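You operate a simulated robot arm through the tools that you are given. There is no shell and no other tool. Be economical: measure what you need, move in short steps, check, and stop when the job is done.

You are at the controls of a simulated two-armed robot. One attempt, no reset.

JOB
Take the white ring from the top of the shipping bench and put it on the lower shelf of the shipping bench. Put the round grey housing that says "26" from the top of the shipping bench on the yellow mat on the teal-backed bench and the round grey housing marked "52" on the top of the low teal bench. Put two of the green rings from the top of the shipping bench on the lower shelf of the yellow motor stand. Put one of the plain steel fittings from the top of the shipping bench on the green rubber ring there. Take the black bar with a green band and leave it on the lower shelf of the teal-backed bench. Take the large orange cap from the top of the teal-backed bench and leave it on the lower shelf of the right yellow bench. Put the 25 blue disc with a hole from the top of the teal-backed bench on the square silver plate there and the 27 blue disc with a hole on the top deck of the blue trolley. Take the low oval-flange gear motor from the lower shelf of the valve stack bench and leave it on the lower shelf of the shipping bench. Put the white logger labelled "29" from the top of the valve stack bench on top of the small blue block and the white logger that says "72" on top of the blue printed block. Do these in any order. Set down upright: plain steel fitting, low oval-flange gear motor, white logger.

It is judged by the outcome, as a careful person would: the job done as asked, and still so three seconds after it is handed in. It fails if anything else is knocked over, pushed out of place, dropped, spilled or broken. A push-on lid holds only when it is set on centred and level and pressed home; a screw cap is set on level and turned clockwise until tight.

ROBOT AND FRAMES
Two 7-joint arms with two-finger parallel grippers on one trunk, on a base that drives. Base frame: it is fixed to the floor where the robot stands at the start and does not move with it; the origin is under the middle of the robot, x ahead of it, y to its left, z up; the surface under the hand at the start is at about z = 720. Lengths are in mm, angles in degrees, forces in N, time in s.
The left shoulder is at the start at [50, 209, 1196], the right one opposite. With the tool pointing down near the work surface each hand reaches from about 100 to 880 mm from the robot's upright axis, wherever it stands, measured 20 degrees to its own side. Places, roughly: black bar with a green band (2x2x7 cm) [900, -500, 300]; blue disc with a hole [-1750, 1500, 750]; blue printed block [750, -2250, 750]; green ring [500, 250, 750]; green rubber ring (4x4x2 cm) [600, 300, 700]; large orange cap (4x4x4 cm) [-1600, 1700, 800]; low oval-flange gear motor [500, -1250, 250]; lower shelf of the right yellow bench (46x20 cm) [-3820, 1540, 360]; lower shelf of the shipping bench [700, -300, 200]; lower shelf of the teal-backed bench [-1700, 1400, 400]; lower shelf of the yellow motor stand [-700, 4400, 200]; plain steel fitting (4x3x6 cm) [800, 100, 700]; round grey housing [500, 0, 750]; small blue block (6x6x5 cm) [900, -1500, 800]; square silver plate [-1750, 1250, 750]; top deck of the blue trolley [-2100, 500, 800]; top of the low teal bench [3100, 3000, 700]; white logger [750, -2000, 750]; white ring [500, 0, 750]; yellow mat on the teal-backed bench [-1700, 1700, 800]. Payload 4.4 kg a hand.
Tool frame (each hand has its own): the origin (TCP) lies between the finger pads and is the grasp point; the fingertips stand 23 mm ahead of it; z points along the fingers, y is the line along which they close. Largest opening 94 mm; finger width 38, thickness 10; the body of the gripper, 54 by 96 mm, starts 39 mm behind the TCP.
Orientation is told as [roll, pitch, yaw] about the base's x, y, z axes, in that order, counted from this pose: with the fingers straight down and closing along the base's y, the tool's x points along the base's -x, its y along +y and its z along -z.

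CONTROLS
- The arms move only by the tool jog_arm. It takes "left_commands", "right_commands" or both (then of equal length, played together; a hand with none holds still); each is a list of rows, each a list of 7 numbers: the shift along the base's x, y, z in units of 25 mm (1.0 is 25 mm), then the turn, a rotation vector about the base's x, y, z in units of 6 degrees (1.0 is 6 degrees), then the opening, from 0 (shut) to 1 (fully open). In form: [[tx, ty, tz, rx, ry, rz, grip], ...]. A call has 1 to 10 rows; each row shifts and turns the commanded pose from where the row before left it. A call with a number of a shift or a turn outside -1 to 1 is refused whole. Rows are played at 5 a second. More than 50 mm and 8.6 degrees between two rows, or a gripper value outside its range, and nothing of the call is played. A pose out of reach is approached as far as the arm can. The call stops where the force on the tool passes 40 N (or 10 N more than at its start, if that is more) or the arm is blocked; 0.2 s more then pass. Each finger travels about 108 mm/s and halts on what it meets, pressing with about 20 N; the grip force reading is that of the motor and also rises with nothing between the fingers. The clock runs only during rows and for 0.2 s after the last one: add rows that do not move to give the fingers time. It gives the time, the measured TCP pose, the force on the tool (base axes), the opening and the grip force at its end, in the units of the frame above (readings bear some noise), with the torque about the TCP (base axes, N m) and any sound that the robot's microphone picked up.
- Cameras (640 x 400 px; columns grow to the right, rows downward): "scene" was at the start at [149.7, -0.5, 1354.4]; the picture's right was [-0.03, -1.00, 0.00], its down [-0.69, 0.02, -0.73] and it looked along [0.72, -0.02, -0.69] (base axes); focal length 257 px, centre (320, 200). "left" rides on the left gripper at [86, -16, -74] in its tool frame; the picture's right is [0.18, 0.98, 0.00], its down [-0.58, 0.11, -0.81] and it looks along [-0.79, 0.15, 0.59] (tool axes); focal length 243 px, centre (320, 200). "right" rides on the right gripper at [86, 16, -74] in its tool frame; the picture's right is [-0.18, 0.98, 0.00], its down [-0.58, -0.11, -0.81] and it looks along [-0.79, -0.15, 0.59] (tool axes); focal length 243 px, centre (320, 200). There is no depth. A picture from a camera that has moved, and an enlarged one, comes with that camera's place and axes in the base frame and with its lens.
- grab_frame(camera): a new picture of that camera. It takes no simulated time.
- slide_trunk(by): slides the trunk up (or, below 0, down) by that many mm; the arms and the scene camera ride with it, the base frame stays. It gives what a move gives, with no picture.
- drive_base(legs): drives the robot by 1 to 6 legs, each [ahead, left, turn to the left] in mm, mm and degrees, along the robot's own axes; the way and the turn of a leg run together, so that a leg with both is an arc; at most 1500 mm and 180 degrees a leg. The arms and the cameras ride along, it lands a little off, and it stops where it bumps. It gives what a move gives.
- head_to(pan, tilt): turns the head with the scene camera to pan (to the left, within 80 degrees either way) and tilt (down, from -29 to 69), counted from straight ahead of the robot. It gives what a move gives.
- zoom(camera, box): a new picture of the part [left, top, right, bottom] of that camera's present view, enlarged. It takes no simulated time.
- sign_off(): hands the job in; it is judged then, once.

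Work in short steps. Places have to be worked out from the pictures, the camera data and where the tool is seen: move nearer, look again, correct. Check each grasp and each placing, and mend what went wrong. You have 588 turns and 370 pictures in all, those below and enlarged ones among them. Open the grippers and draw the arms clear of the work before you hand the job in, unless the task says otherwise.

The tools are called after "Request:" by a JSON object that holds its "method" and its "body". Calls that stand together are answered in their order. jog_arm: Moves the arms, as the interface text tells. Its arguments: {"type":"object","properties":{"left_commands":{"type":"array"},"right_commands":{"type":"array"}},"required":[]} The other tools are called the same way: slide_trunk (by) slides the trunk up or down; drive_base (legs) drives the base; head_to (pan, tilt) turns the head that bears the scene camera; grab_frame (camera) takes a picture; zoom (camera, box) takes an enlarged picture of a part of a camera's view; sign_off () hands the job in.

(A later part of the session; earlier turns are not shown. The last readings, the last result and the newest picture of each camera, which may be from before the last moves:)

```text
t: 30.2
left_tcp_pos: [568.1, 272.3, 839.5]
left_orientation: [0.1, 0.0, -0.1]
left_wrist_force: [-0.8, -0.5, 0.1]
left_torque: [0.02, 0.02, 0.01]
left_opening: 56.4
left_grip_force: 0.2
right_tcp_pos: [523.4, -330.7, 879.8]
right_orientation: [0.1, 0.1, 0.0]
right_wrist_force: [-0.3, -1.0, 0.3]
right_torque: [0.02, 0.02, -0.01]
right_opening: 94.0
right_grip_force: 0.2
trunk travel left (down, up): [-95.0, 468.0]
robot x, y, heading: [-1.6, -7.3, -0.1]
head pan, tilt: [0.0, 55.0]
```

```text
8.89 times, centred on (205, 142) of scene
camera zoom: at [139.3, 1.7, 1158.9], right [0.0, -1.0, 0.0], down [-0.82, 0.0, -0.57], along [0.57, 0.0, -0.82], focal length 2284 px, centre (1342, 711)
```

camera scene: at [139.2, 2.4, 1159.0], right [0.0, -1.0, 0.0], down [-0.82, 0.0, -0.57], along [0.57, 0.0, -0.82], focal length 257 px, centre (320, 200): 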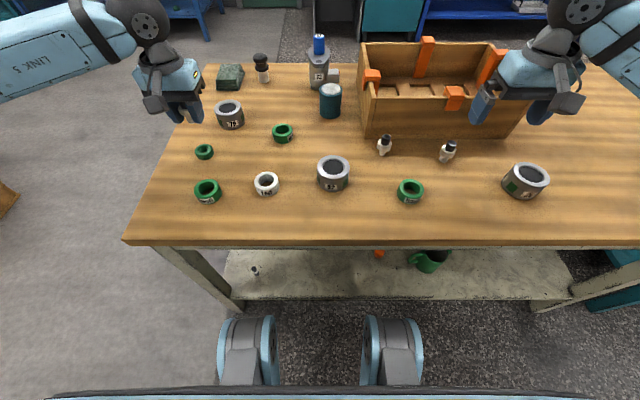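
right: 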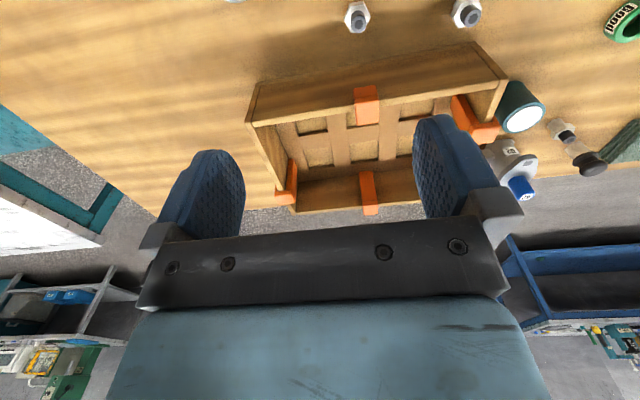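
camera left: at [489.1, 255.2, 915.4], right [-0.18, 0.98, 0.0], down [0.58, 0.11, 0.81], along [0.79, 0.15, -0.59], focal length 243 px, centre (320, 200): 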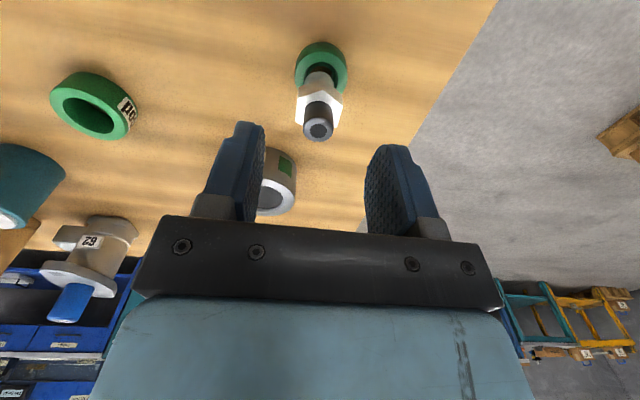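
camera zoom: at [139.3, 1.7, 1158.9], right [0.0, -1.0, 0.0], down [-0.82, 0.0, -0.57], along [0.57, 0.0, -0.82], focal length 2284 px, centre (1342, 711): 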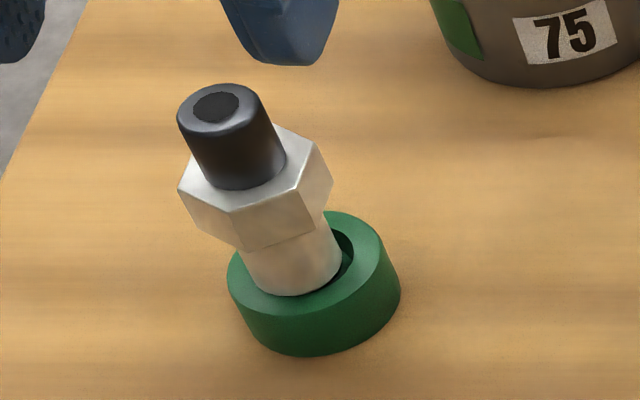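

Upright and supported on the ring; good. Next the white ring with the left hand.

Request:
{"method": "jog_arm", "body": {"left_commands": [[-0.7, -1, 0, 0, 0, 0, 0.9], [-0.7, -1, 0, 0, 0, 0, 0.9], [-0.7, -1, 0, 0, 0, 0, 0.9], [-0.7, -1, 0, 0, 0, 0, 0.9], [-0.7, -1, 0, 0, 0, 0, 0.9], [-0.4, -1, 0, 0, 0, 0, 0.9], [0, -0.3, 0, 0, 0, 0, 0.9]]}}

Request:
{"method": "grab_frame", "body": {"camera": "left"}}

```text
t: 31.8
left_tcp_pos: [469.8, 115.1, 839.0]
left_orientation: [0.0, 0.1, 0.0]
left_wrist_force: [-0.1, -0.1, 0.6]
left_torque: [0.02, 0.02, 0.02]
left_opening: 84.8
left_grip_force: 0.1
right_tcp_pos: [523.5, -330.2, 879.1]
right_orientation: [0.0, 0.0, 0.0]
right_wrist_force: [0.4, -0.3, -0.7]
right_torque: [0.0, 0.0, 0.02]
right_opening: 93.9
right_grip_force: 0.0
trunk travel left (down, up): [-95.0, 468.0]
robot x, y, heading: [1.5, 0.8, 0.2]
head pan, tilt: [0.0, 55.0]
```

```text
334 pictures are left
camera left: at [384.3, 99.0, 914.5], right [-0.18, 0.98, 0.0], down [0.58, 0.11, 0.81], along [0.79, 0.15, -0.59], focal length 243 px, centre (320, 200)
```

left: 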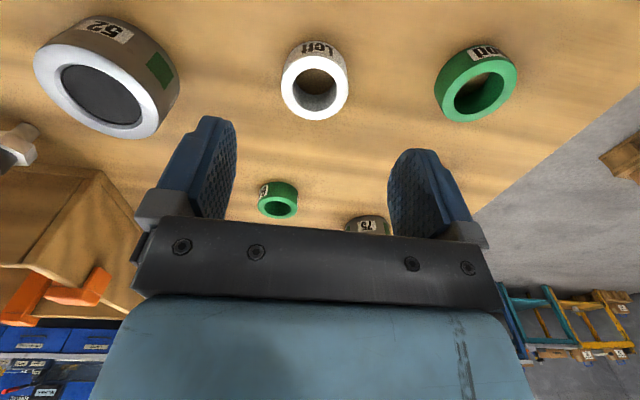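

White ring at about (470, 112). Descend and grip it.

Request:
{"method": "jog_arm", "body": {"left_commands": [[0, -0.1, -1, 0, 0, 0, 0.8], [0, 0, -1, 0, 0, 0, 0.8], [0, 0, -1, 0, 0, 0, 0.8], [0, 0, -0.36, 0, 0, 0, 0.8], [0, 0, 0, 0, 0, 0, 0.4], [0, 0, 0, 0, 0, 0, 0], [0, 0, 0, 0, 0, 0, 0], [0, 0, 0, 0, 0, 0, 0]]}}

Request:
{"method": "grab_frame", "body": {"camera": "left"}}

```text
t: 33.6
left_tcp_pos: [469.7, 113.6, 756.5]
left_orientation: [0.0, 0.0, -0.1]
left_wrist_force: [0.3, 0.3, -0.2]
left_torque: [-0.01, 0.0, 0.0]
left_opening: 48.2
left_grip_force: 19.9
right_tcp_pos: [523.7, -330.4, 880.7]
right_orientation: [0.0, 0.0, 0.1]
right_wrist_force: [-0.3, -0.1, -0.2]
right_torque: [0.02, 0.02, 0.01]
right_opening: 94.0
right_grip_force: 0.0
trunk travel left (down, up): [-95.0, 468.0]
robot x, y, heading: [2.3, 1.5, -0.2]
head pan, tilt: [0.0, 55.0]
```

```text
333 pictures are left
camera left: at [384.4, 97.3, 830.6], right [-0.18, 0.98, 0.0], down [0.58, 0.11, 0.81], along [0.79, 0.15, -0.59], focal length 243 px, centre (320, 200)
```

left: 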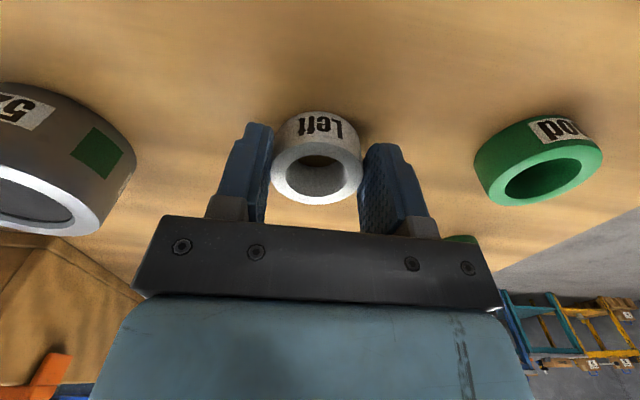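

Gripped. Lift and retract both hands, then back up and lower the trunk to look at the lower shelf.

Request:
{"method": "jog_arm", "body": {"left_commands": [[0, 0, 1, 0, 0, 0, 0], [0, 0, 1, 0, 0, 0, 0], [0, 0, 1, 0, 0, 0, 0], [-0.5, 0, 1, 0, 0, 0, 0], [-1, 0.5, 0.5, 0, 0, 0, 0], [-1, 0.5, 0, 0, 0, 0, 0], [-1, 0.5, 0, 0, 0, 0, 0]], "right_commands": [[-1, 0, 0, 0, 0, 0, 1], [-1, 0, 0, 0, 0, 0, 1], [-1, 0, 0, 0, 0, 0, 1], [-1, 0, 0, 0, 0, 0, 1], [-1, 0, 0, 0, 0, 0, 1], [-1, 0, 0, 0, 0, 0, 1], [0, 0, 0, 0, 0, 0, 1]]}}

Request:
{"method": "drive_base", "body": {"legs": [[-500, 0, 0]]}}

Request:
{"method": "head_to", "body": {"pan": 0, "tilt": 40}}

Request:
{"method": "grab_frame", "body": {"camera": "scene"}}

```text
t: 35.2
left_tcp_pos: [382.4, 150.2, 868.3]
left_orientation: [0.0, -0.1, 0.0]
left_wrist_force: [0.0, -0.2, -0.5]
left_torque: [-0.01, 0.02, 0.0]
left_opening: 48.0
left_grip_force: 19.6
right_tcp_pos: [374.5, -330.2, 880.3]
right_orientation: [0.0, 0.0, 0.1]
right_wrist_force: [-0.6, -0.8, 0.9]
right_torque: [0.02, -0.02, -0.01]
right_opening: 94.0
right_grip_force: 0.1
trunk travel left (down, up): [-95.0, 468.0]
robot x, y, heading: [1.5, -2.6, -0.1]
head pan, tilt: [0.0, 55.0]
```

```text
t: 38.2
left_tcp_pos: [-120.6, 151.4, 868.7]
left_orientation: [0.0, 0.1, 0.3]
left_wrist_force: [0.7, -0.1, -0.6]
left_torque: [-0.04, 0.0, 0.01]
left_opening: 47.9
left_grip_force: 19.4
right_tcp_pos: [-127.0, -330.2, 880.7]
right_orientation: [-0.1, 0.0, 0.2]
right_wrist_force: [1.0, -0.6, -0.3]
right_torque: [0.02, 0.03, 0.01]
right_opening: 94.1
right_grip_force: 0.0
trunk travel left (down, up): [-95.0, 468.0]
robot x, y, heading: [-499.9, -1.6, 0.3]
head pan, tilt: [0.0, 55.0]
```

```text
t: 39.0
left_tcp_pos: [-119.2, 151.3, 868.7]
left_orientation: [0.0, 0.0, 0.3]
left_wrist_force: [-0.3, -0.7, 0.3]
left_torque: [0.0, 0.04, -0.02]
left_opening: 48.3
left_grip_force: 19.8
right_tcp_pos: [-126.9, -330.7, 881.2]
right_orientation: [0.0, 0.0, 0.2]
right_wrist_force: [-0.6, -0.1, -0.7]
right_torque: [-0.01, 0.01, 0.03]
right_opening: 94.1
right_grip_force: 0.0
trunk travel left (down, up): [-95.0, 468.0]
robot x, y, heading: [-502.5, -6.8, 0.3]
head pan, tilt: [0.0, 40.0]
```

```text
332 pictures are left
camera scene: at [-349.8, 1.5, 1179.5], right [0.0, -1.0, 0.0], down [-0.64, 0.0, -0.77], along [0.77, 0.0, -0.64], focal length 257 px, centre (320, 200)
```

scene: 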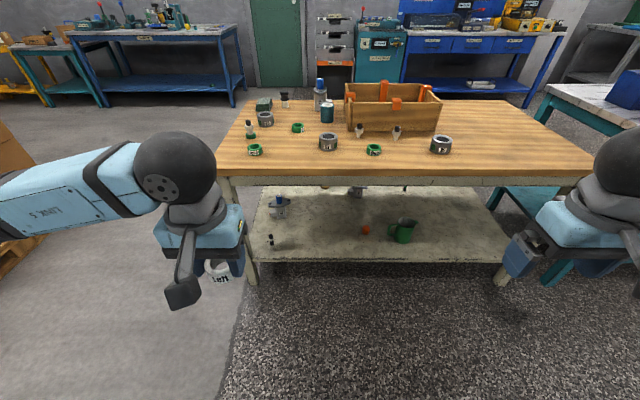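

Request:
{"method": "zoom", "body": {"camera": "scene", "box": [220, 170, 600, 300]}}

Request:
{"method": "zoom", "body": {"camera": "scene", "box": [230, 75, 470, 165]}}

```text
1.68 times, centred on (410, 235) of scene
camera zoom: at [-349.8, 1.5, 1179.5], right [0.0, -1.0, 0.0], down [-0.64, 0.0, -0.77], along [0.77, 0.0, -0.64], focal length 433 px, centre (168, 141)
```

zoom: 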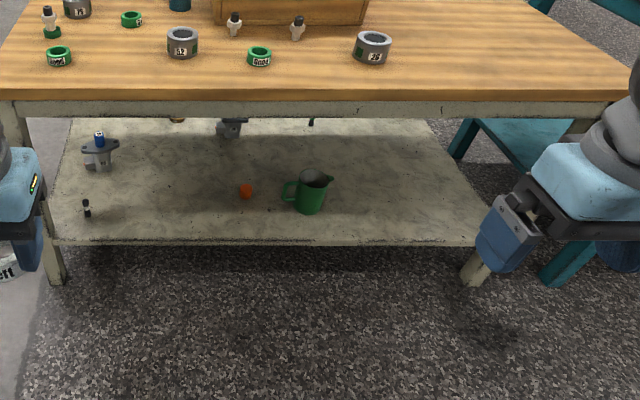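

```text
2.67 times, centred on (350, 120) of scene
camera zoom: at [-349.8, 1.5, 1179.5], right [0.0, -1.0, 0.0], down [-0.64, 0.0, -0.77], along [0.77, 0.0, -0.64], focal length 685 px, centre (240, 413)
```

zoom: 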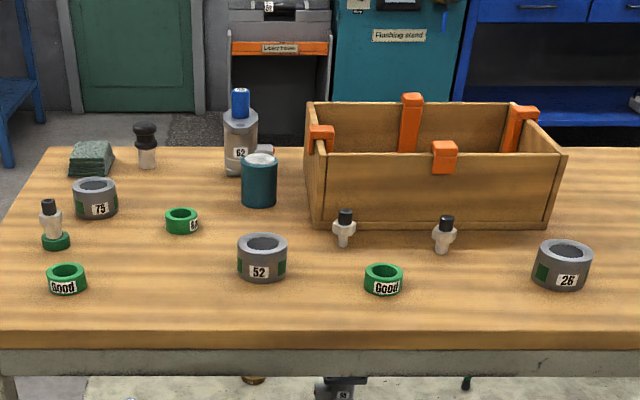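

The shelf layout is clear: bar near (903, −517) at the back, free front space around y 0…−100. I lower the trunk and pitch the left hand to point forward-down for the white ring.

Request:
{"method": "slide_trunk", "body": {"by": -90}}

Request:
{"method": "jog_arm", "body": {"left_commands": [[0.5, 0, -1, 0, -1, 0, 0], [0.5, 0, -1, 0, -1, 0, 0], [0.5, 0, -1, 0, -1, 0, 0], [0.5, 0, -1, 0, -1, 0, 0], [0.5, 0, -1, 0, -1, 0, 0], [1, 0, -1, 0, 0, 0, 0], [1, 0, -1, 0, 0, 0, 0], [1, 0, -1, 0, 0, 0, 0], [1, 0, -1, 0, 0, 0, 0], [1, 0, -1, 0, 0, 0, 0]]}}

Request:
{"method": "grab_frame", "body": {"camera": "scene"}}

```text
t: 40.2
left_tcp_pos: [-119.5, 151.2, 778.4]
left_orientation: [0.0, 0.1, 0.3]
left_wrist_force: [0.2, 0.4, 0.0]
left_torque: [-0.02, 0.02, 0.0]
left_opening: 48.0
left_grip_force: 19.5
right_tcp_pos: [-126.3, -330.3, 789.7]
right_orientation: [0.0, -0.1, 0.2]
right_wrist_force: [0.7, 1.0, 1.0]
right_torque: [0.01, -0.04, -0.01]
right_opening: 94.1
right_grip_force: 0.0
trunk travel left (down, up): [-5.0, 558.0]
robot x, y, heading: [-502.3, 1.0, 0.1]
head pan, tilt: [0.0, 40.0]
```

```text
t: 42.4
left_tcp_pos: [67.3, 151.8, 528.5]
left_orientation: [-0.1, -29.9, 0.2]
left_wrist_force: [0.2, 0.4, 0.4]
left_torque: [0.01, 0.01, 0.02]
left_opening: 47.8
left_grip_force: 20.1
right_tcp_pos: [-126.2, -330.6, 790.2]
right_orientation: [0.0, -0.1, 0.2]
right_wrist_force: [1.2, -0.1, 1.1]
right_torque: [0.02, -0.03, 0.02]
right_opening: 94.0
right_grip_force: 0.0
trunk travel left (down, up): [-5.0, 558.0]
robot x, y, heading: [-500.3, -3.2, 0.3]
head pan, tilt: [0.0, 40.0]
```

```text
329 pictures are left
camera scene: at [-349.7, 1.5, 1089.6], right [0.0, -1.0, 0.0], down [-0.64, 0.0, -0.77], along [0.77, 0.0, -0.64], focal length 257 px, centre (320, 200)
```

scene: 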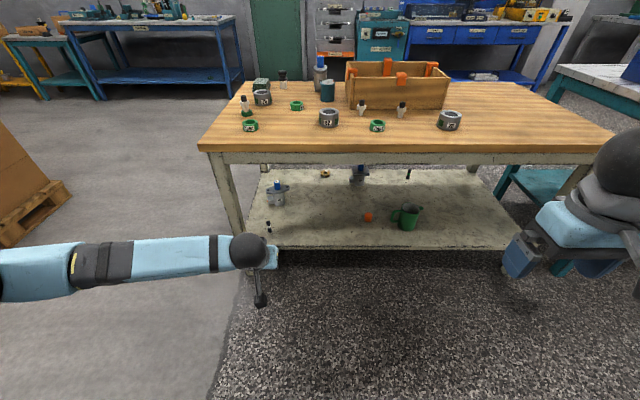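

Continue down to about z 270.

Request:
{"method": "jog_arm", "body": {"left_commands": [[0, 0, -1, 0, 0, 0, 0], [0, 0, -1, 0, 0, 0, 0], [0, 0, -1, 0, 0, 0, 0], [0, 0, -1, 0, 0, 0, 0], [0, 0, -1, 0, 0, 0, 0], [0, 0, -1, 0, 0, 0, 0], [0, 0, -1, 0, 0, 0, 0], [0, 0, -1, 0, 0, 0, 0], [0, 0, -1, 0, 0, 0, 0], [0, 0, -1, 0, 0, 0, 0]]}}

Request:
{"method": "grab_frame", "body": {"camera": "left"}}

Request:
{"method": "grab_frame", "body": {"camera": "scene"}}

```text
t: 44.6
left_tcp_pos: [68.6, 151.2, 277.4]
left_orientation: [-0.1, -30.0, 0.3]
left_wrist_force: [0.3, -0.9, -0.1]
left_torque: [-0.01, -0.03, 0.01]
left_opening: 48.0
left_grip_force: 20.2
right_tcp_pos: [-126.2, -330.3, 790.3]
right_orientation: [0.0, 0.0, 0.2]
right_wrist_force: [-0.8, -0.4, -0.1]
right_torque: [0.03, -0.02, -0.02]
right_opening: 94.3
right_grip_force: 0.1
trunk travel left (down, up): [-5.0, 558.0]
robot x, y, heading: [-501.6, 1.8, 0.1]
head pan, tilt: [0.0, 40.0]
```

```text
328 pictures are left
camera left: at [-44.2, 135.5, 300.0], right [-0.16, 0.98, -0.09], down [0.1, 0.11, 0.99], along [0.98, 0.15, -0.12], focal length 243 px, centre (320, 200)
```

left: 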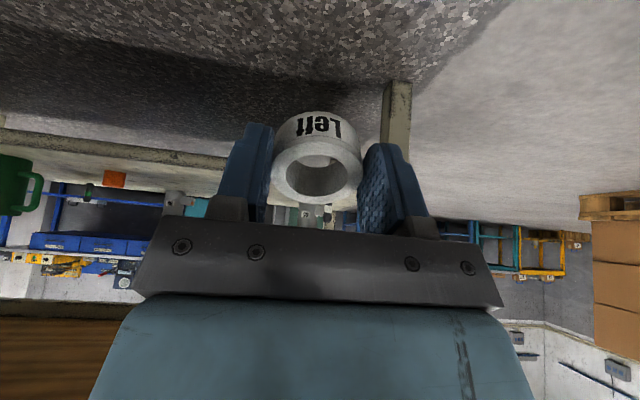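

```text
327 pictures are left
camera scene: at [-349.7, 1.5, 1089.6], right [0.0, -1.0, 0.0], down [-0.64, 0.0, -0.77], along [0.77, 0.0, -0.64], focal length 257 px, centre (320, 200)
```

scene: 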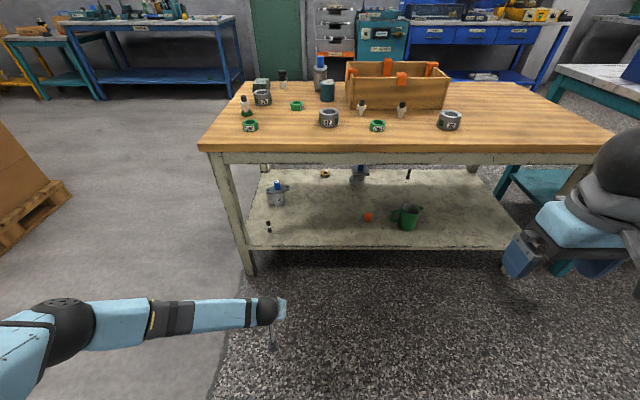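

The shelf is at about z 200. I push the hand 120 mm further ahead so the elbow stays clear of the bench leg, and go a little lower.

Request:
{"method": "jog_arm", "body": {"left_commands": [[1, 0, 0, 0, 0, 0, 0], [1, 0, 0, 0, 0, 0, 0], [1, 0, 0, 0, 0, 0, 0], [1, 0, 0, 0, 0, 0, 0], [1, 0, 0, 0, 0, 0, 0]]}}

Request:
{"method": "drive_base", "body": {"legs": [[0, -240, 0], [120, 0, 0]]}}

Request:
{"method": "grab_frame", "body": {"camera": "left"}}

Request:
{"method": "grab_frame", "body": {"camera": "scene"}}

```text
t: 45.8
left_tcp_pos: [193.7, 151.9, 277.5]
left_orientation: [-0.1, -30.0, 0.2]
left_wrist_force: [-1.0, -0.1, 0.2]
left_torque: [-0.01, -0.01, 0.0]
left_opening: 47.8
left_grip_force: 20.0
right_tcp_pos: [-127.9, -330.3, 791.1]
right_orientation: [0.0, 0.0, 0.2]
right_wrist_force: [-0.7, 0.4, -0.3]
right_torque: [-0.02, 0.0, -0.01]
right_opening: 93.7
right_grip_force: 0.1
trunk travel left (down, up): [-5.0, 558.0]
robot x, y, heading: [-501.7, -1.2, 0.1]
head pan, tilt: [0.0, 40.0]
```

```text
t: 49.4
left_tcp_pos: [314.4, -86.2, 277.9]
left_orientation: [-0.2, -29.9, 0.3]
left_wrist_force: [0.3, 0.2, -0.1]
left_torque: [0.0, 0.0, 0.04]
left_opening: 47.9
left_grip_force: 19.7
right_tcp_pos: [-5.0, -567.8, 790.7]
right_orientation: [0.0, 0.0, 0.3]
right_wrist_force: [0.1, -0.6, 0.2]
right_torque: [0.0, -0.01, 0.01]
right_opening: 94.0
right_grip_force: 0.0
trunk travel left (down, up): [-5.0, 558.0]
robot x, y, heading: [-380.8, -239.5, 0.2]
head pan, tilt: [0.0, 40.0]
```

```text
326 pictures are left
camera left: at [202.5, -103.1, 299.6], right [-0.16, 0.98, -0.09], down [0.1, 0.11, 0.99], along [0.98, 0.15, -0.12], focal length 243 px, centre (320, 200)
```

left: 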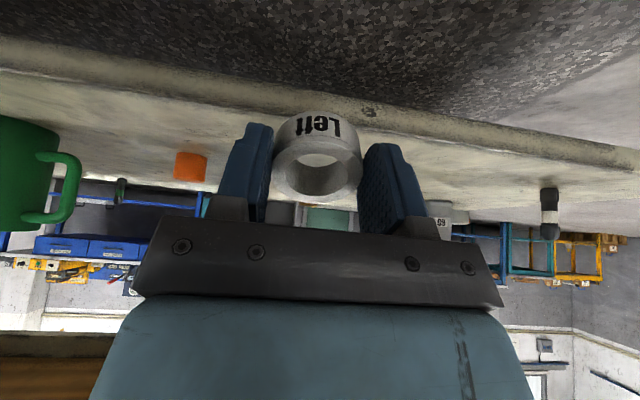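

```text
325 pictures are left
camera scene: at [-228.0, -237.1, 1089.5], right [0.0, -1.0, 0.0], down [-0.64, 0.0, -0.77], along [0.77, 0.0, -0.64], focal length 257 px, centre (320, 200)
```

scene: 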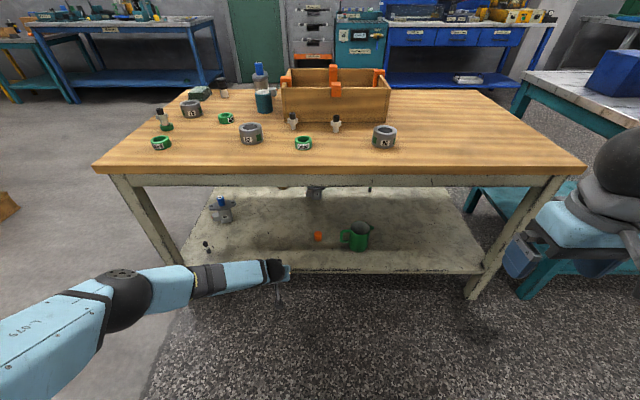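

Path clear. Drive 105 mm ahead, then lower slowly to the shelf.

Request:
{"method": "drive_base", "body": {"legs": [[110, 0, 0]]}}

Request:
{"method": "jog_arm", "body": {"left_commands": [[0, 0, -0.4, 0, 0, 0, 0], [0, 0, -0.4, 0, 0, 0, 0], [0, 0, -0.2, 0, 0, 0, 0]]}}

Request:
{"method": "grab_frame", "body": {"camera": "left"}}

```text
t: 50.5
left_tcp_pos: [423.8, -86.8, 277.6]
left_orientation: [-0.1, -29.9, 0.3]
left_wrist_force: [0.3, -0.3, 0.0]
left_torque: [0.0, 0.01, -0.01]
left_opening: 47.7
left_grip_force: 19.4
right_tcp_pos: [104.5, -568.6, 790.5]
right_orientation: [0.0, 0.0, 0.1]
right_wrist_force: [0.3, -0.9, -1.1]
right_torque: [-0.02, -0.02, 0.0]
right_opening: 93.9
right_grip_force: 0.1
trunk travel left (down, up): [-5.0, 558.0]
robot x, y, heading: [-268.6, -237.8, 0.5]
head pan, tilt: [0.0, 40.0]
```

```text
t: 51.3
left_tcp_pos: [425.9, -85.3, 255.3]
left_orientation: [-0.1, -30.2, 0.3]
left_wrist_force: [0.7, 4.1, 15.2]
left_torque: [0.05, -0.09, 0.03]
left_opening: 47.6
left_grip_force: 20.3
right_tcp_pos: [102.6, -567.9, 792.2]
right_orientation: [0.0, -0.1, 0.2]
right_wrist_force: [-0.5, 0.8, 0.3]
right_torque: [-0.01, -0.01, -0.01]
right_opening: 94.1
right_grip_force: 0.1
trunk travel left (down, up): [-5.0, 558.0]
robot x, y, heading: [-270.5, -238.5, 0.2]
head pan, tilt: [0.0, 40.0]
```

```text
324 pictures are left
camera left: at [313.4, -102.4, 276.6], right [-0.16, 0.98, -0.09], down [0.1, 0.11, 0.99], along [0.98, 0.15, -0.11], focal length 243 px, centre (320, 200)
```

left: 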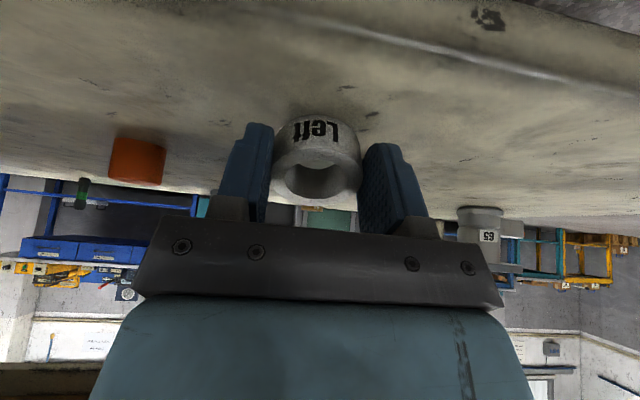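

Contact felt. I rotate the hand closer to vertical (18°) so the ring lies nearly flat, then lower to contact.

Request:
{"method": "jog_arm", "body": {"left_commands": [[0, 0, 0.2, 0, 1, 0, 0], [0, 0, 0, 0, 1, 0, 0], [0, 0, 0, 0, 1, 0, 0]]}}

Request:
{"method": "grab_frame", "body": {"camera": "scene"}}

```text
t: 52.1
left_tcp_pos: [424.5, -87.2, 256.8]
left_orientation: [-0.1, -11.8, 0.2]
left_wrist_force: [-0.1, 0.2, 0.5]
left_torque: [-0.03, -0.01, 0.0]
left_opening: 47.2
left_grip_force: 20.3
right_tcp_pos: [104.2, -568.9, 792.0]
right_orientation: [0.0, 0.0, 0.2]
right_wrist_force: [-0.2, 0.1, 0.3]
right_torque: [0.02, -0.03, -0.01]
right_opening: 94.0
right_grip_force: 0.0
trunk travel left (down, up): [-5.0, 558.0]
robot x, y, heading: [-269.8, -235.9, 0.1]
head pan, tilt: [0.0, 40.0]
```

```text
323 pictures are left
camera scene: at [-118.7, -236.8, 1089.5], right [0.0, -1.0, 0.0], down [-0.64, 0.0, -0.77], along [0.77, 0.0, -0.64], focal length 257 px, centre (320, 200)
```

scene: 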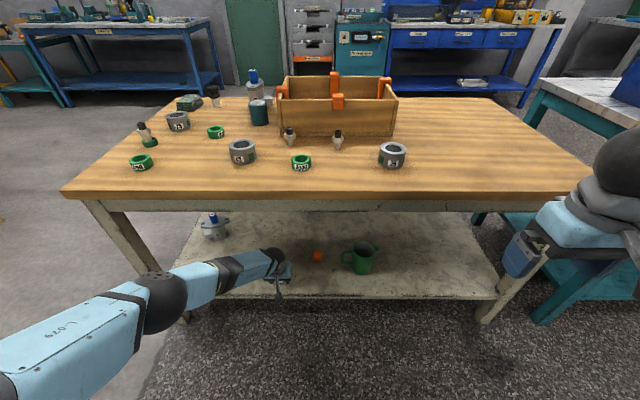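

Request:
{"method": "jog_arm", "body": {"left_commands": [[0, 0, -0.15, 0, 0, 0, 0], [0, 0, -0.15, 0, 0, 0, 0], [0, 0, -0.1, 0, 0, 0, 0]]}}

```text
t: 52.9
left_tcp_pos: [424.8, -86.3, 249.3]
left_orientation: [0.0, -12.2, 0.2]
left_wrist_force: [1.1, 4.4, 15.3]
left_torque: [0.03, 0.04, -0.06]
left_opening: 45.7
left_grip_force: 20.2
right_tcp_pos: [101.8, -567.9, 792.4]
right_orientation: [0.1, -0.1, 0.2]
right_wrist_force: [0.7, -0.2, 0.4]
right_torque: [0.0, 0.01, -0.01]
right_opening: 94.0
right_grip_force: 0.0
trunk travel left (down, up): [-5.0, 558.0]
robot x, y, heading: [-271.3, -240.2, 0.1]
head pan, tilt: [0.0, 40.0]
```

Contact. Release and withdraw upward/back along the tool axis, then look.

Request:
{"method": "jog_arm", "body": {"left_commands": [[0, 0, 0.04, 0, 0, 0, 0.55], [0, 0, 0, 0, 0, 0, 0.75], [0, 0, 0, 0, 0, 0, 0.9], [-0.3, 0, 0.8, 0, 0, 0, 0.9], [-0.5, 0, 0.8, 0, -0.5, 0, 0.9], [-1, 0, 0.2, 0, -1, 0, 0.9], [-1, 0, 0, 0, -1, 0, 0.9]]}}

Request:
{"method": "grab_frame", "body": {"camera": "left"}}

```text
t: 54.5
left_tcp_pos: [354.2, -86.6, 292.0]
left_orientation: [-0.1, -26.9, 0.2]
left_wrist_force: [-0.1, 0.0, -0.4]
left_torque: [0.02, 0.03, -0.01]
left_opening: 84.8
left_grip_force: 0.1
right_tcp_pos: [103.5, -568.9, 791.6]
right_orientation: [-0.1, 0.0, 0.1]
right_wrist_force: [0.2, 0.0, 1.3]
right_torque: [0.0, -0.02, -0.02]
right_opening: 94.0
right_grip_force: 0.0
trunk travel left (down, up): [-5.0, 558.0]
robot x, y, heading: [-268.5, -239.4, 0.6]
head pan, tilt: [0.0, 40.0]
```

```text
322 pictures are left
camera left: at [243.0, -103.1, 320.6], right [-0.17, 0.98, -0.09], down [0.15, 0.11, 0.98], along [0.97, 0.15, -0.17], focal length 243 px, centre (320, 200)
```

left: 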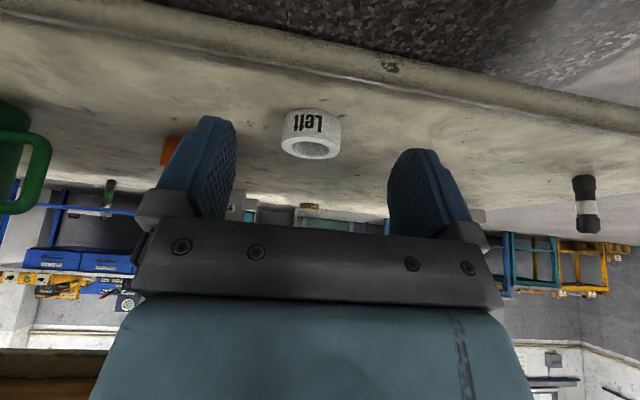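

White ring lies flat on the shelf. Back out, then raise trunk and arm for the housings.

Request:
{"method": "drive_base", "body": {"legs": [[-250, 0, 0]]}}

Request:
{"method": "slide_trunk", "body": {"by": 190}}

Request:
{"method": "jog_arm", "body": {"left_commands": [[0, 0, 1, 0, 1, 0, 0.9], [0, 0, 1, 0, 1, 0, 0.9], [0, 0, 1, 0, 1, 0, 0.9], [0, 0, 1, 0, 1, 0, 0.9], [-1, 0, 1, 0, 0.48, 0, 0.9], [-1, 0, 1, 0, 0, 0, 0.9], [-1, 0, 1, 0, 0, 0, 0.9], [-1, 0, 1, 0, 0, 0, 0.9], [0, 0, 1, 0, 0, 0, 0.9], [0, 0, 1, 0, 0, 0, 0.9]]}}

```text
t: 56.4
left_tcp_pos: [103.0, -89.5, 292.6]
left_orientation: [-0.1, -27.1, 0.3]
left_wrist_force: [-0.3, -0.4, 0.0]
left_torque: [-0.01, 0.02, -0.02]
left_opening: 84.7
left_grip_force: 0.1
right_tcp_pos: [-146.8, -569.4, 790.1]
right_orientation: [0.0, 0.2, 0.2]
right_wrist_force: [-0.6, 0.6, 0.2]
right_torque: [-0.01, -0.02, 0.04]
right_opening: 93.8
right_grip_force: 0.1
trunk travel left (down, up): [-5.0, 558.0]
robot x, y, heading: [-523.6, -244.1, 0.5]
head pan, tilt: [0.0, 40.0]
```

```text
t: 58.5
left_tcp_pos: [102.3, -87.6, 481.0]
left_orientation: [-0.1, -27.1, 0.3]
left_wrist_force: [0.2, -1.1, 0.6]
left_torque: [-0.05, -0.03, 0.01]
left_opening: 84.6
left_grip_force: 0.0
right_tcp_pos: [-147.9, -568.6, 980.7]
right_orientation: [0.0, 0.0, 0.2]
right_wrist_force: [0.2, -0.3, 0.0]
right_torque: [0.02, 0.04, -0.02]
right_opening: 94.0
right_grip_force: 0.1
trunk travel left (down, up): [-195.0, 368.0]
robot x, y, heading: [-523.6, -239.9, 0.1]
head pan, tilt: [0.0, 40.0]
```

```text
t: 60.6
left_tcp_pos: [2.3, -87.1, 733.2]
left_orientation: [0.1, -0.1, 0.4]
left_wrist_force: [-0.8, 0.3, 0.3]
left_torque: [-0.03, -0.02, 0.01]
left_opening: 84.8
left_grip_force: 0.1
right_tcp_pos: [-146.2, -568.9, 981.0]
right_orientation: [-0.1, -0.1, 0.2]
right_wrist_force: [0.2, -0.6, -0.6]
right_torque: [-0.03, 0.01, 0.04]
right_opening: 94.2
right_grip_force: 0.1
trunk travel left (down, up): [-195.0, 368.0]
robot x, y, heading: [-525.0, -240.5, 0.2]
head pan, tilt: [0.0, 40.0]
```

Housings 52 and 26 lie symmetrically, so I position both hands at once, then drive up.

Request:
{"method": "jog_arm", "body": {"left_commands": [[0, 0.4, 1, 0, 0, 0, 1], [0, 0.4, 1, 0, 0, 0, 1], [0, 0.4, 1, 0, 0, 0, 1], [0, 0.4, 1, 0, 0, 0, 1], [0, 0.5, 1, 0, 0, 0, 1], [0, 0.5, 1, 0, 0, 0, 1]], "right_commands": [[0.9, 1, -0.6, 0, 0, 0, 1], [0.9, 1, -0.6, 0, 0, 0, 1], [0.9, 1, -0.6, 0, 0, 0, 1], [0.9, 1, -0.6, 0, 0, 0, 1], [0.9, 1, -0.8, 0, 0, 0, 1], [0.5, 0.8, -0.8, 0, 0, 0, 1]]}}

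Request:
{"method": "drive_base", "body": {"legs": [[490, 0, 0]]}}

Request:
{"method": "grab_frame", "body": {"camera": "left"}}

Request:
{"method": "grab_frame", "body": {"camera": "right"}}

```text
t: 62.0
left_tcp_pos: [4.0, -22.2, 881.8]
left_orientation: [0.0, -0.1, 0.2]
left_wrist_force: [-0.3, -0.2, -0.4]
left_torque: [0.0, 0.04, 0.01]
left_opening: 94.1
left_grip_force: 0.0
right_tcp_pos: [-21.9, -423.2, 879.8]
right_orientation: [-0.1, 0.0, 0.3]
right_wrist_force: [0.0, -0.4, 0.5]
right_torque: [0.01, 0.01, 0.03]
right_opening: 94.1
right_grip_force: 0.1
trunk travel left (down, up): [-195.0, 368.0]
robot x, y, heading: [-522.4, -238.9, 0.1]
head pan, tilt: [0.0, 40.0]
```

```text
t: 65.0
left_tcp_pos: [493.9, -22.3, 881.8]
left_orientation: [-0.1, -0.1, 0.0]
left_wrist_force: [0.1, 0.4, 0.4]
left_torque: [0.0, 0.03, 0.01]
left_opening: 94.1
left_grip_force: 0.0
right_tcp_pos: [466.5, -424.4, 880.0]
right_orientation: [0.0, 0.0, 0.1]
right_wrist_force: [-0.4, 0.2, 0.0]
right_torque: [0.0, 0.01, -0.01]
right_opening: 94.2
right_grip_force: 0.1
trunk travel left (down, up): [-195.0, 368.0]
robot x, y, heading: [-32.7, -238.0, 0.1]
head pan, tilt: [0.0, 40.0]
```

```text
321 pictures are left
camera left: at [408.2, -38.9, 957.0], right [-0.19, 0.98, 0.0], down [0.58, 0.11, 0.81], along [0.79, 0.15, -0.59], focal length 243 px, centre (320, 200)
```

left: 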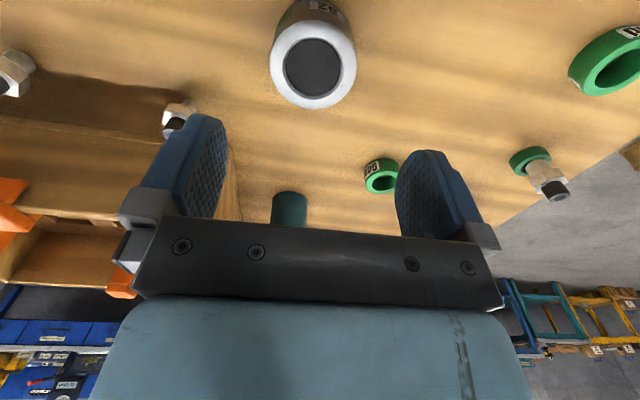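

```text
320 pictures are left
camera right: at [379.8, -408.1, 955.9], right [0.18, 0.98, 0.0], down [0.58, -0.11, 0.81], along [0.79, -0.15, -0.59], focal length 243 px, centre (320, 200)
```

right: 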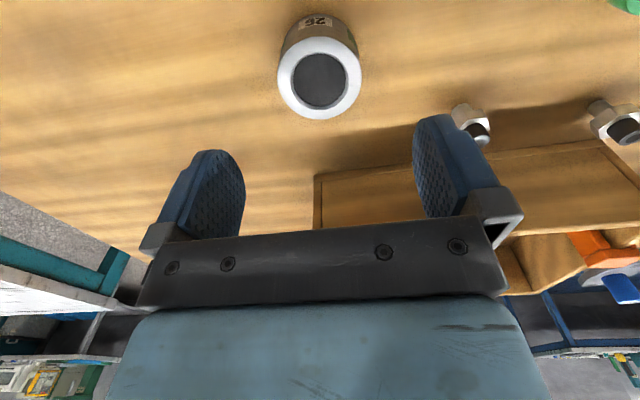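

52 at (493, −28), 26 at (475, −426). Centre both and descend part way, then check.

Request:
{"method": "jog_arm", "body": {"left_commands": [[0, -0.22, -0.8, 0, 0, 0, 1], [0, 0, -1, 0, 0, 0, 1], [0, 0, -1, 0, 0, 0, 1]], "right_commands": [[0.34, -0.08, -0.8, 0, 0, 0, 1], [0, 0, -1, 0, 0, 0, 1], [0, 0, -1, 0, 0, 0, 1]]}}

Request:
{"method": "grab_frame", "body": {"camera": "left"}}

Request:
{"method": "grab_frame", "body": {"camera": "right"}}

```text
t: 65.8
left_tcp_pos: [495.2, -28.6, 811.3]
left_orientation: [0.0, -0.1, 0.1]
left_wrist_force: [-0.5, 1.1, 0.3]
left_torque: [0.02, 0.03, -0.03]
left_opening: 94.1
left_grip_force: 0.0
right_tcp_pos: [475.7, -427.1, 809.1]
right_orientation: [-0.1, 0.0, 0.1]
right_wrist_force: [1.0, 0.2, -0.2]
right_torque: [-0.02, -0.01, -0.02]
right_opening: 94.0
right_grip_force: 0.0
trunk travel left (down, up): [-195.0, 368.0]
robot x, y, heading: [-27.1, -238.0, 0.0]
head pan, tilt: [0.0, 40.0]
```

```text
319 pictures are left
camera left: at [408.3, -44.3, 886.5], right [-0.19, 0.98, 0.0], down [0.58, 0.11, 0.81], along [0.79, 0.15, -0.59], focal length 243 px, centre (320, 200)
```

left: 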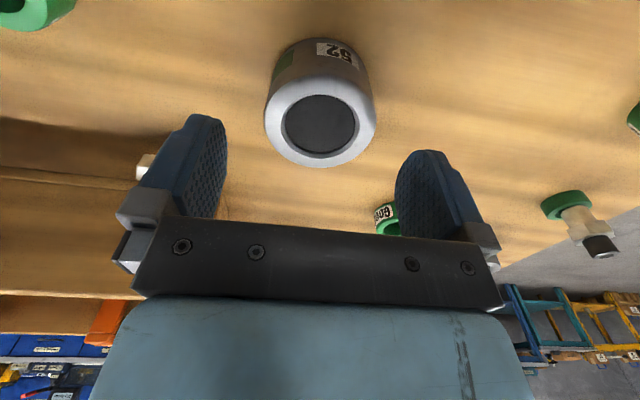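

```text
318 pictures are left
camera right: at [388.5, -410.3, 885.0], right [0.18, 0.98, 0.0], down [0.58, -0.11, 0.81], along [0.79, -0.15, -0.59], focal length 243 px, centre (320, 200)
```

right: 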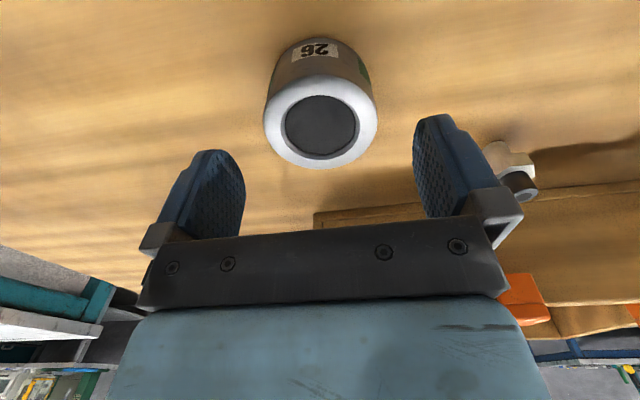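

Well centred. Descend and grip both.

Request:
{"method": "jog_arm", "body": {"left_commands": [[-0.15, 0, -0.8, 0, 0, 0, 1], [0, 0, -0.8, 0, 0, 0, 1], [0, 0, -0.7, 0, 0, 0, 1], [0, 0, 0, 0, 0, 0, 0.7], [0, 0, 0, 0, 0, 0, 0.4], [0, 0, 0, 0, 0, 0, 0], [0, 0, 0, 0, 0, 0, 0]], "right_commands": [[-0.15, 0, -0.8, 0, 0, 0, 1], [0, 0, -0.8, 0, 0, 0, 1], [0, 0, -0.7, 0, 0, 0, 1], [0, 0, 0, 0, 0, 0, 0.7], [0, 0, 0, 0, 0, 0, 0.4], [0, 0, 0, 0, 0, 0, 0], [0, 0, 0, 0, 0, 0, 0]]}}

Request:
{"method": "grab_frame", "body": {"camera": "left"}}

Request:
{"method": "grab_frame", "body": {"camera": "right"}}

```text
t: 67.3
left_tcp_pos: [490.8, -29.1, 754.4]
left_orientation: [0.0, -0.1, 0.0]
left_wrist_force: [1.0, 0.2, 0.6]
left_torque: [0.02, -0.04, 0.02]
left_opening: 67.2
left_grip_force: 19.7
right_tcp_pos: [470.7, -426.4, 751.2]
right_orientation: [0.0, 0.0, 0.1]
right_wrist_force: [1.2, -1.1, 0.1]
right_torque: [0.03, -0.16, -0.03]
right_opening: 67.6
right_grip_force: 20.3
trunk travel left (down, up): [-195.0, 368.0]
robot x, y, heading: [-33.3, -242.0, 0.0]
head pan, tilt: [0.0, 40.0]
```

```text
317 pictures are left
camera left: at [404.3, -44.4, 829.4], right [-0.19, 0.98, 0.0], down [0.58, 0.11, 0.81], along [0.79, 0.15, -0.59], focal length 243 px, centre (320, 200)
```

left: 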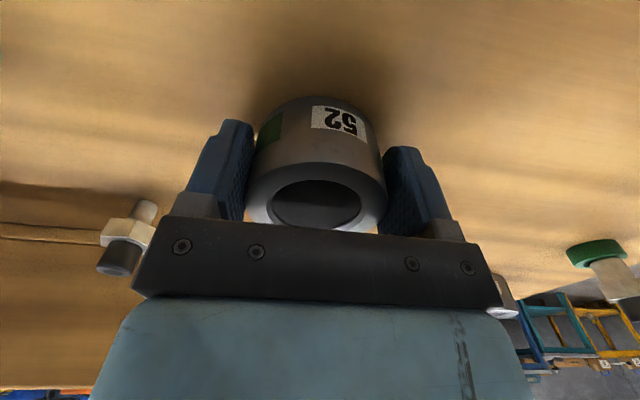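

```text
316 pictures are left
camera right: at [384.3, -410.2, 828.1], right [0.18, 0.98, 0.0], down [0.58, -0.11, 0.81], along [0.79, -0.15, -0.59], focal length 243 px, centre (320, 200)
```

right: 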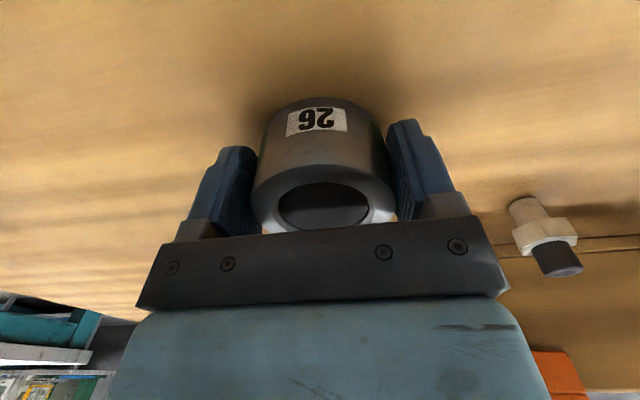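

Both gripped (67 mm). Lift and retract, back away, and look to the left for the route.

Request:
{"method": "jog_arm", "body": {"left_commands": [[0, 0, 1, 0, 0, 0, 0], [0, 0, 1, 0, 0, 0, 0], [0, 0, 1, 0, 0, 0, 0], [0, 0, 1, 0, 0, 0, 0], [0, 0, 1, 0, 0, 0, 0], [-1, 0, 1, 0, 0, 0, 0], [-1, 0, 0, 0, 0, 0, 0], [-1, 0, 0, 0, 0, 0, 0], [-1, 0, 0, 0, 0, 0, 0]], "right_commands": [[0, 0, 1, 0, 0, 0, 0], [0, 0, 1, 0, 0, 0, 0], [0, 0, 1, 0, 0, 0, 0], [0, 0, 1, 0, 0, 0, 0], [0, 0, 1, 0, 0, 0, 0], [-1, 0, 1, 0, 0, 0, 0], [-1, 0, 0, 0, 0, 0, 0], [-1, 0, 0, 0, 0, 0, 0], [-1, 0, 0, 0, 0, 0, 0]]}}

Request:
{"method": "drive_base", "body": {"legs": [[-450, 0, 0]]}}

Request:
{"method": "head_to", "body": {"pan": 50, "tilt": 25}}

Request:
{"method": "grab_frame", "body": {"camera": "scene"}}

Request:
{"method": "grab_frame", "body": {"camera": "left"}}

Request:
{"method": "grab_frame", "body": {"camera": "right"}}

```text
t: 69.3
left_tcp_pos: [388.2, -27.2, 905.6]
left_orientation: [0.0, -0.1, 0.0]
left_wrist_force: [0.0, -0.3, -4.5]
left_torque: [0.01, 0.03, 0.05]
left_opening: 67.4
left_grip_force: 20.0
right_tcp_pos: [371.0, -426.3, 903.4]
right_orientation: [0.0, 0.0, 0.1]
right_wrist_force: [0.7, 0.2, -3.5]
right_torque: [-0.02, 0.02, 0.03]
right_opening: 67.5
right_grip_force: 20.0
trunk travel left (down, up): [-195.0, 368.0]
robot x, y, heading: [-31.3, -239.4, 0.2]
head pan, tilt: [0.0, 40.0]
```

```text
t: 72.1
left_tcp_pos: [-58.7, -27.9, 905.3]
left_orientation: [0.0, -0.2, 0.1]
left_wrist_force: [0.1, 0.0, -4.0]
left_torque: [0.01, 0.02, -0.02]
left_opening: 67.3
left_grip_force: 20.0
right_tcp_pos: [-76.7, -427.5, 904.6]
right_orientation: [0.1, 0.0, 0.1]
right_wrist_force: [-0.8, 1.3, -3.5]
right_torque: [0.02, 0.05, 0.02]
right_opening: 67.5
right_grip_force: 19.8
trunk travel left (down, up): [-195.0, 368.0]
robot x, y, heading: [-479.6, -237.7, 0.1]
head pan, tilt: [0.0, 40.0]
```

```text
t: 73.2
left_tcp_pos: [-57.9, -28.4, 905.4]
left_orientation: [-0.1, -0.1, 0.0]
left_wrist_force: [0.2, -0.7, -3.3]
left_torque: [0.0, 0.03, -0.01]
left_opening: 67.1
left_grip_force: 20.1
right_tcp_pos: [-76.3, -426.5, 903.0]
right_orientation: [0.0, 0.1, 0.1]
right_wrist_force: [0.6, 0.5, -3.4]
right_torque: [-0.01, 0.01, -0.02]
right_opening: 67.9
right_grip_force: 20.8
trunk travel left (down, up): [-195.0, 368.0]
robot x, y, heading: [-481.6, -241.5, 0.2]
head pan, tilt: [50.0, 25.0]
```

```text
315 pictures are left
camera scene: at [-353.9, -166.8, 1302.8], right [0.77, -0.64, 0.0], down [-0.27, -0.32, -0.91], along [0.58, 0.69, -0.42], focal length 257 px, centre (320, 200)
```

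scene: 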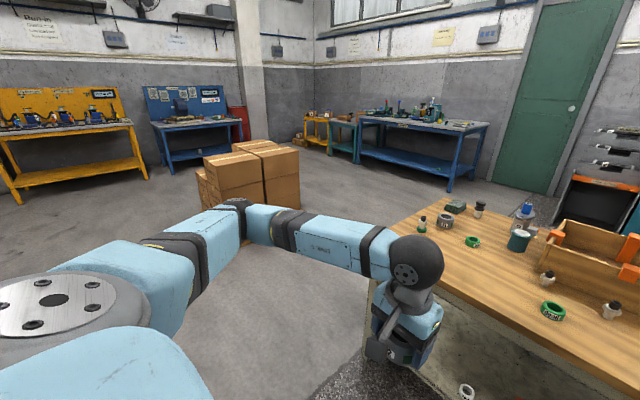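

```text
314 pictures are left
camera left: at [-145.0, -44.2, 980.3], right [-0.19, 0.98, 0.0], down [0.58, 0.11, 0.81], along [0.79, 0.15, -0.59], focal length 243 px, centre (320, 200)
```

left: 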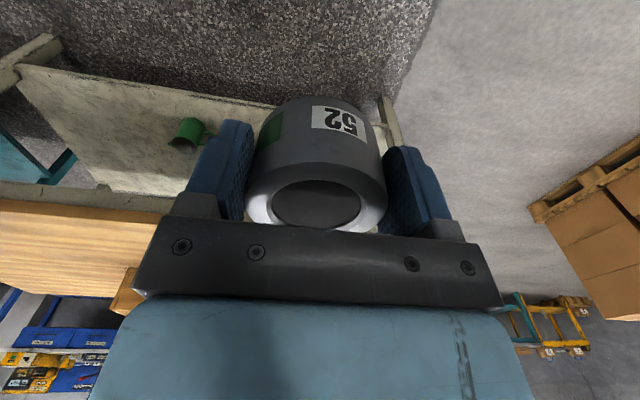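

```text
313 pictures are left
camera right: at [-164.2, -410.6, 978.8], right [0.18, 0.98, 0.0], down [0.58, -0.11, 0.81], along [0.79, -0.15, -0.59], focal length 243 px, centre (320, 200)
```

right: 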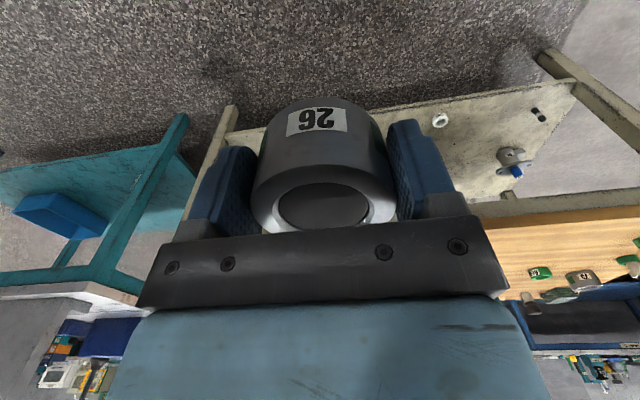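

Corridor between bench and pallet is wide enough. Raise the trunk for clearance and drive around toward the low teal bench.

Request:
{"method": "slide_trunk", "body": {"by": 150}}

Request:
{"method": "drive_base", "body": {"legs": [[0, 1200, 0], [1300, 0, 0], [920, 0, 0], [0, 1400, 0], [0, 690, 0]]}}

Request:
{"method": "head_to", "body": {"pan": 0, "tilt": 20}}

Request:
{"method": "grab_frame", "body": {"camera": "scene"}}

```text
t: 75.0
left_tcp_pos: [-58.2, -28.7, 1054.9]
left_orientation: [-0.1, -0.1, 0.0]
left_wrist_force: [0.2, 0.1, -3.8]
left_torque: [0.04, 0.01, -0.01]
left_opening: 66.9
left_grip_force: 20.3
right_tcp_pos: [-75.0, -426.8, 1053.6]
right_orientation: [0.0, 0.1, 0.0]
right_wrist_force: [0.1, -0.3, -3.3]
right_torque: [0.01, -0.01, -0.03]
right_opening: 67.6
right_grip_force: 19.8
trunk travel left (down, up): [-345.0, 218.0]
robot x, y, heading: [-477.8, -240.0, 0.1]
head pan, tilt: [50.0, 25.0]
```

```text
t: 114.6
left_tcp_pos: [2099.8, 3331.3, 1055.0]
left_orientation: [0.0, -0.1, 1.3]
left_wrist_force: [0.3, -0.5, -3.9]
left_torque: [0.0, 0.02, 0.01]
left_opening: 67.1
left_grip_force: 20.1
right_tcp_pos: [2089.3, 2933.1, 1052.4]
right_orientation: [-0.1, 0.0, 1.2]
right_wrist_force: [-0.1, 0.5, -3.8]
right_torque: [0.0, 0.04, 0.0]
right_opening: 67.5
right_grip_force: 20.2
trunk travel left (down, up): [-345.0, 218.0]
robot x, y, heading: [1684.5, 3111.7, 1.1]
head pan, tilt: [50.0, 25.0]
```

```text
t: 115.8
left_tcp_pos: [2100.3, 3331.8, 1054.9]
left_orientation: [0.1, -0.1, 1.3]
left_wrist_force: [0.1, 0.7, -3.9]
left_torque: [-0.02, 0.04, -0.02]
left_opening: 66.8
left_grip_force: 20.2
right_tcp_pos: [2088.8, 2931.8, 1054.0]
right_orientation: [0.1, 0.0, 1.2]
right_wrist_force: [0.7, -0.4, -3.0]
right_torque: [-0.01, 0.03, 0.02]
right_opening: 67.3
right_grip_force: 19.8
trunk travel left (down, up): [-345.0, 218.0]
robot x, y, heading: [1679.2, 3113.3, 1.1]
head pan, tilt: [0.0, 20.0]
```

```text
312 pictures are left
camera scene: at [1842.1, 3117.3, 1460.9], right [0.02, -1.0, 0.0], down [-0.34, -0.01, -0.94], along [0.94, 0.02, -0.34], focal length 257 px, centre (320, 200)
```

scene: 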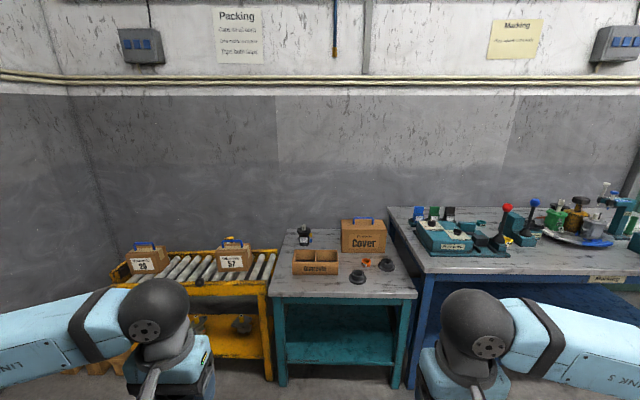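

The low teal bench is ahead; a free spot is front-left near (2800, 3200). Drive closer and look down.

Request:
{"method": "drive_base", "body": {"legs": [[0, -120, -1.1], [530, 0, 0]]}}

Request:
{"method": "head_to", "body": {"pan": 10, "tilt": 45}}

Request:
{"method": "grab_frame", "body": {"camera": "scene"}}

```text
t: 120.2
left_tcp_pos: [2635.5, 3203.2, 1055.0]
left_orientation: [0.0, -0.1, 0.1]
left_wrist_force: [0.7, 0.3, -2.7]
left_torque: [0.02, 0.06, -0.02]
left_opening: 67.1
left_grip_force: 20.1
right_tcp_pos: [2617.3, 2806.5, 1052.2]
right_orientation: [0.1, 0.0, 0.1]
right_wrist_force: [0.4, 0.9, -3.7]
right_torque: [0.02, 0.0, 0.0]
right_opening: 67.6
right_grip_force: 19.6
trunk travel left (down, up): [-345.0, 218.0]
robot x, y, heading: [2214.4, 2990.7, 0.0]
head pan, tilt: [0.0, 20.0]
```

```text
t: 121.0
left_tcp_pos: [2634.2, 3204.1, 1055.2]
left_orientation: [0.0, -0.1, 0.2]
left_wrist_force: [-0.1, -0.4, -3.5]
left_torque: [0.01, 0.04, 0.0]
left_opening: 67.2
left_grip_force: 20.6
right_tcp_pos: [2617.5, 2806.6, 1052.5]
right_orientation: [0.1, 0.1, 0.2]
right_wrist_force: [0.8, -0.6, -3.4]
right_torque: [0.0, 0.04, 0.02]
right_opening: 67.6
right_grip_force: 20.0
trunk travel left (down, up): [-345.0, 218.0]
robot x, y, heading: [2212.3, 2995.6, 0.2]
head pan, tilt: [10.0, 45.0]
```

```text
311 pictures are left
camera scene: at [2360.9, 3008.8, 1422.3], right [0.18, -0.98, 0.0], down [-0.7, -0.12, -0.71], along [0.7, 0.12, -0.71], focal length 257 px, centre (320, 200)
```

scene: 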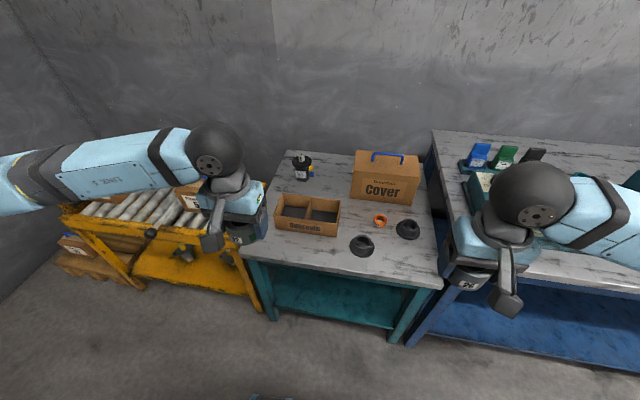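

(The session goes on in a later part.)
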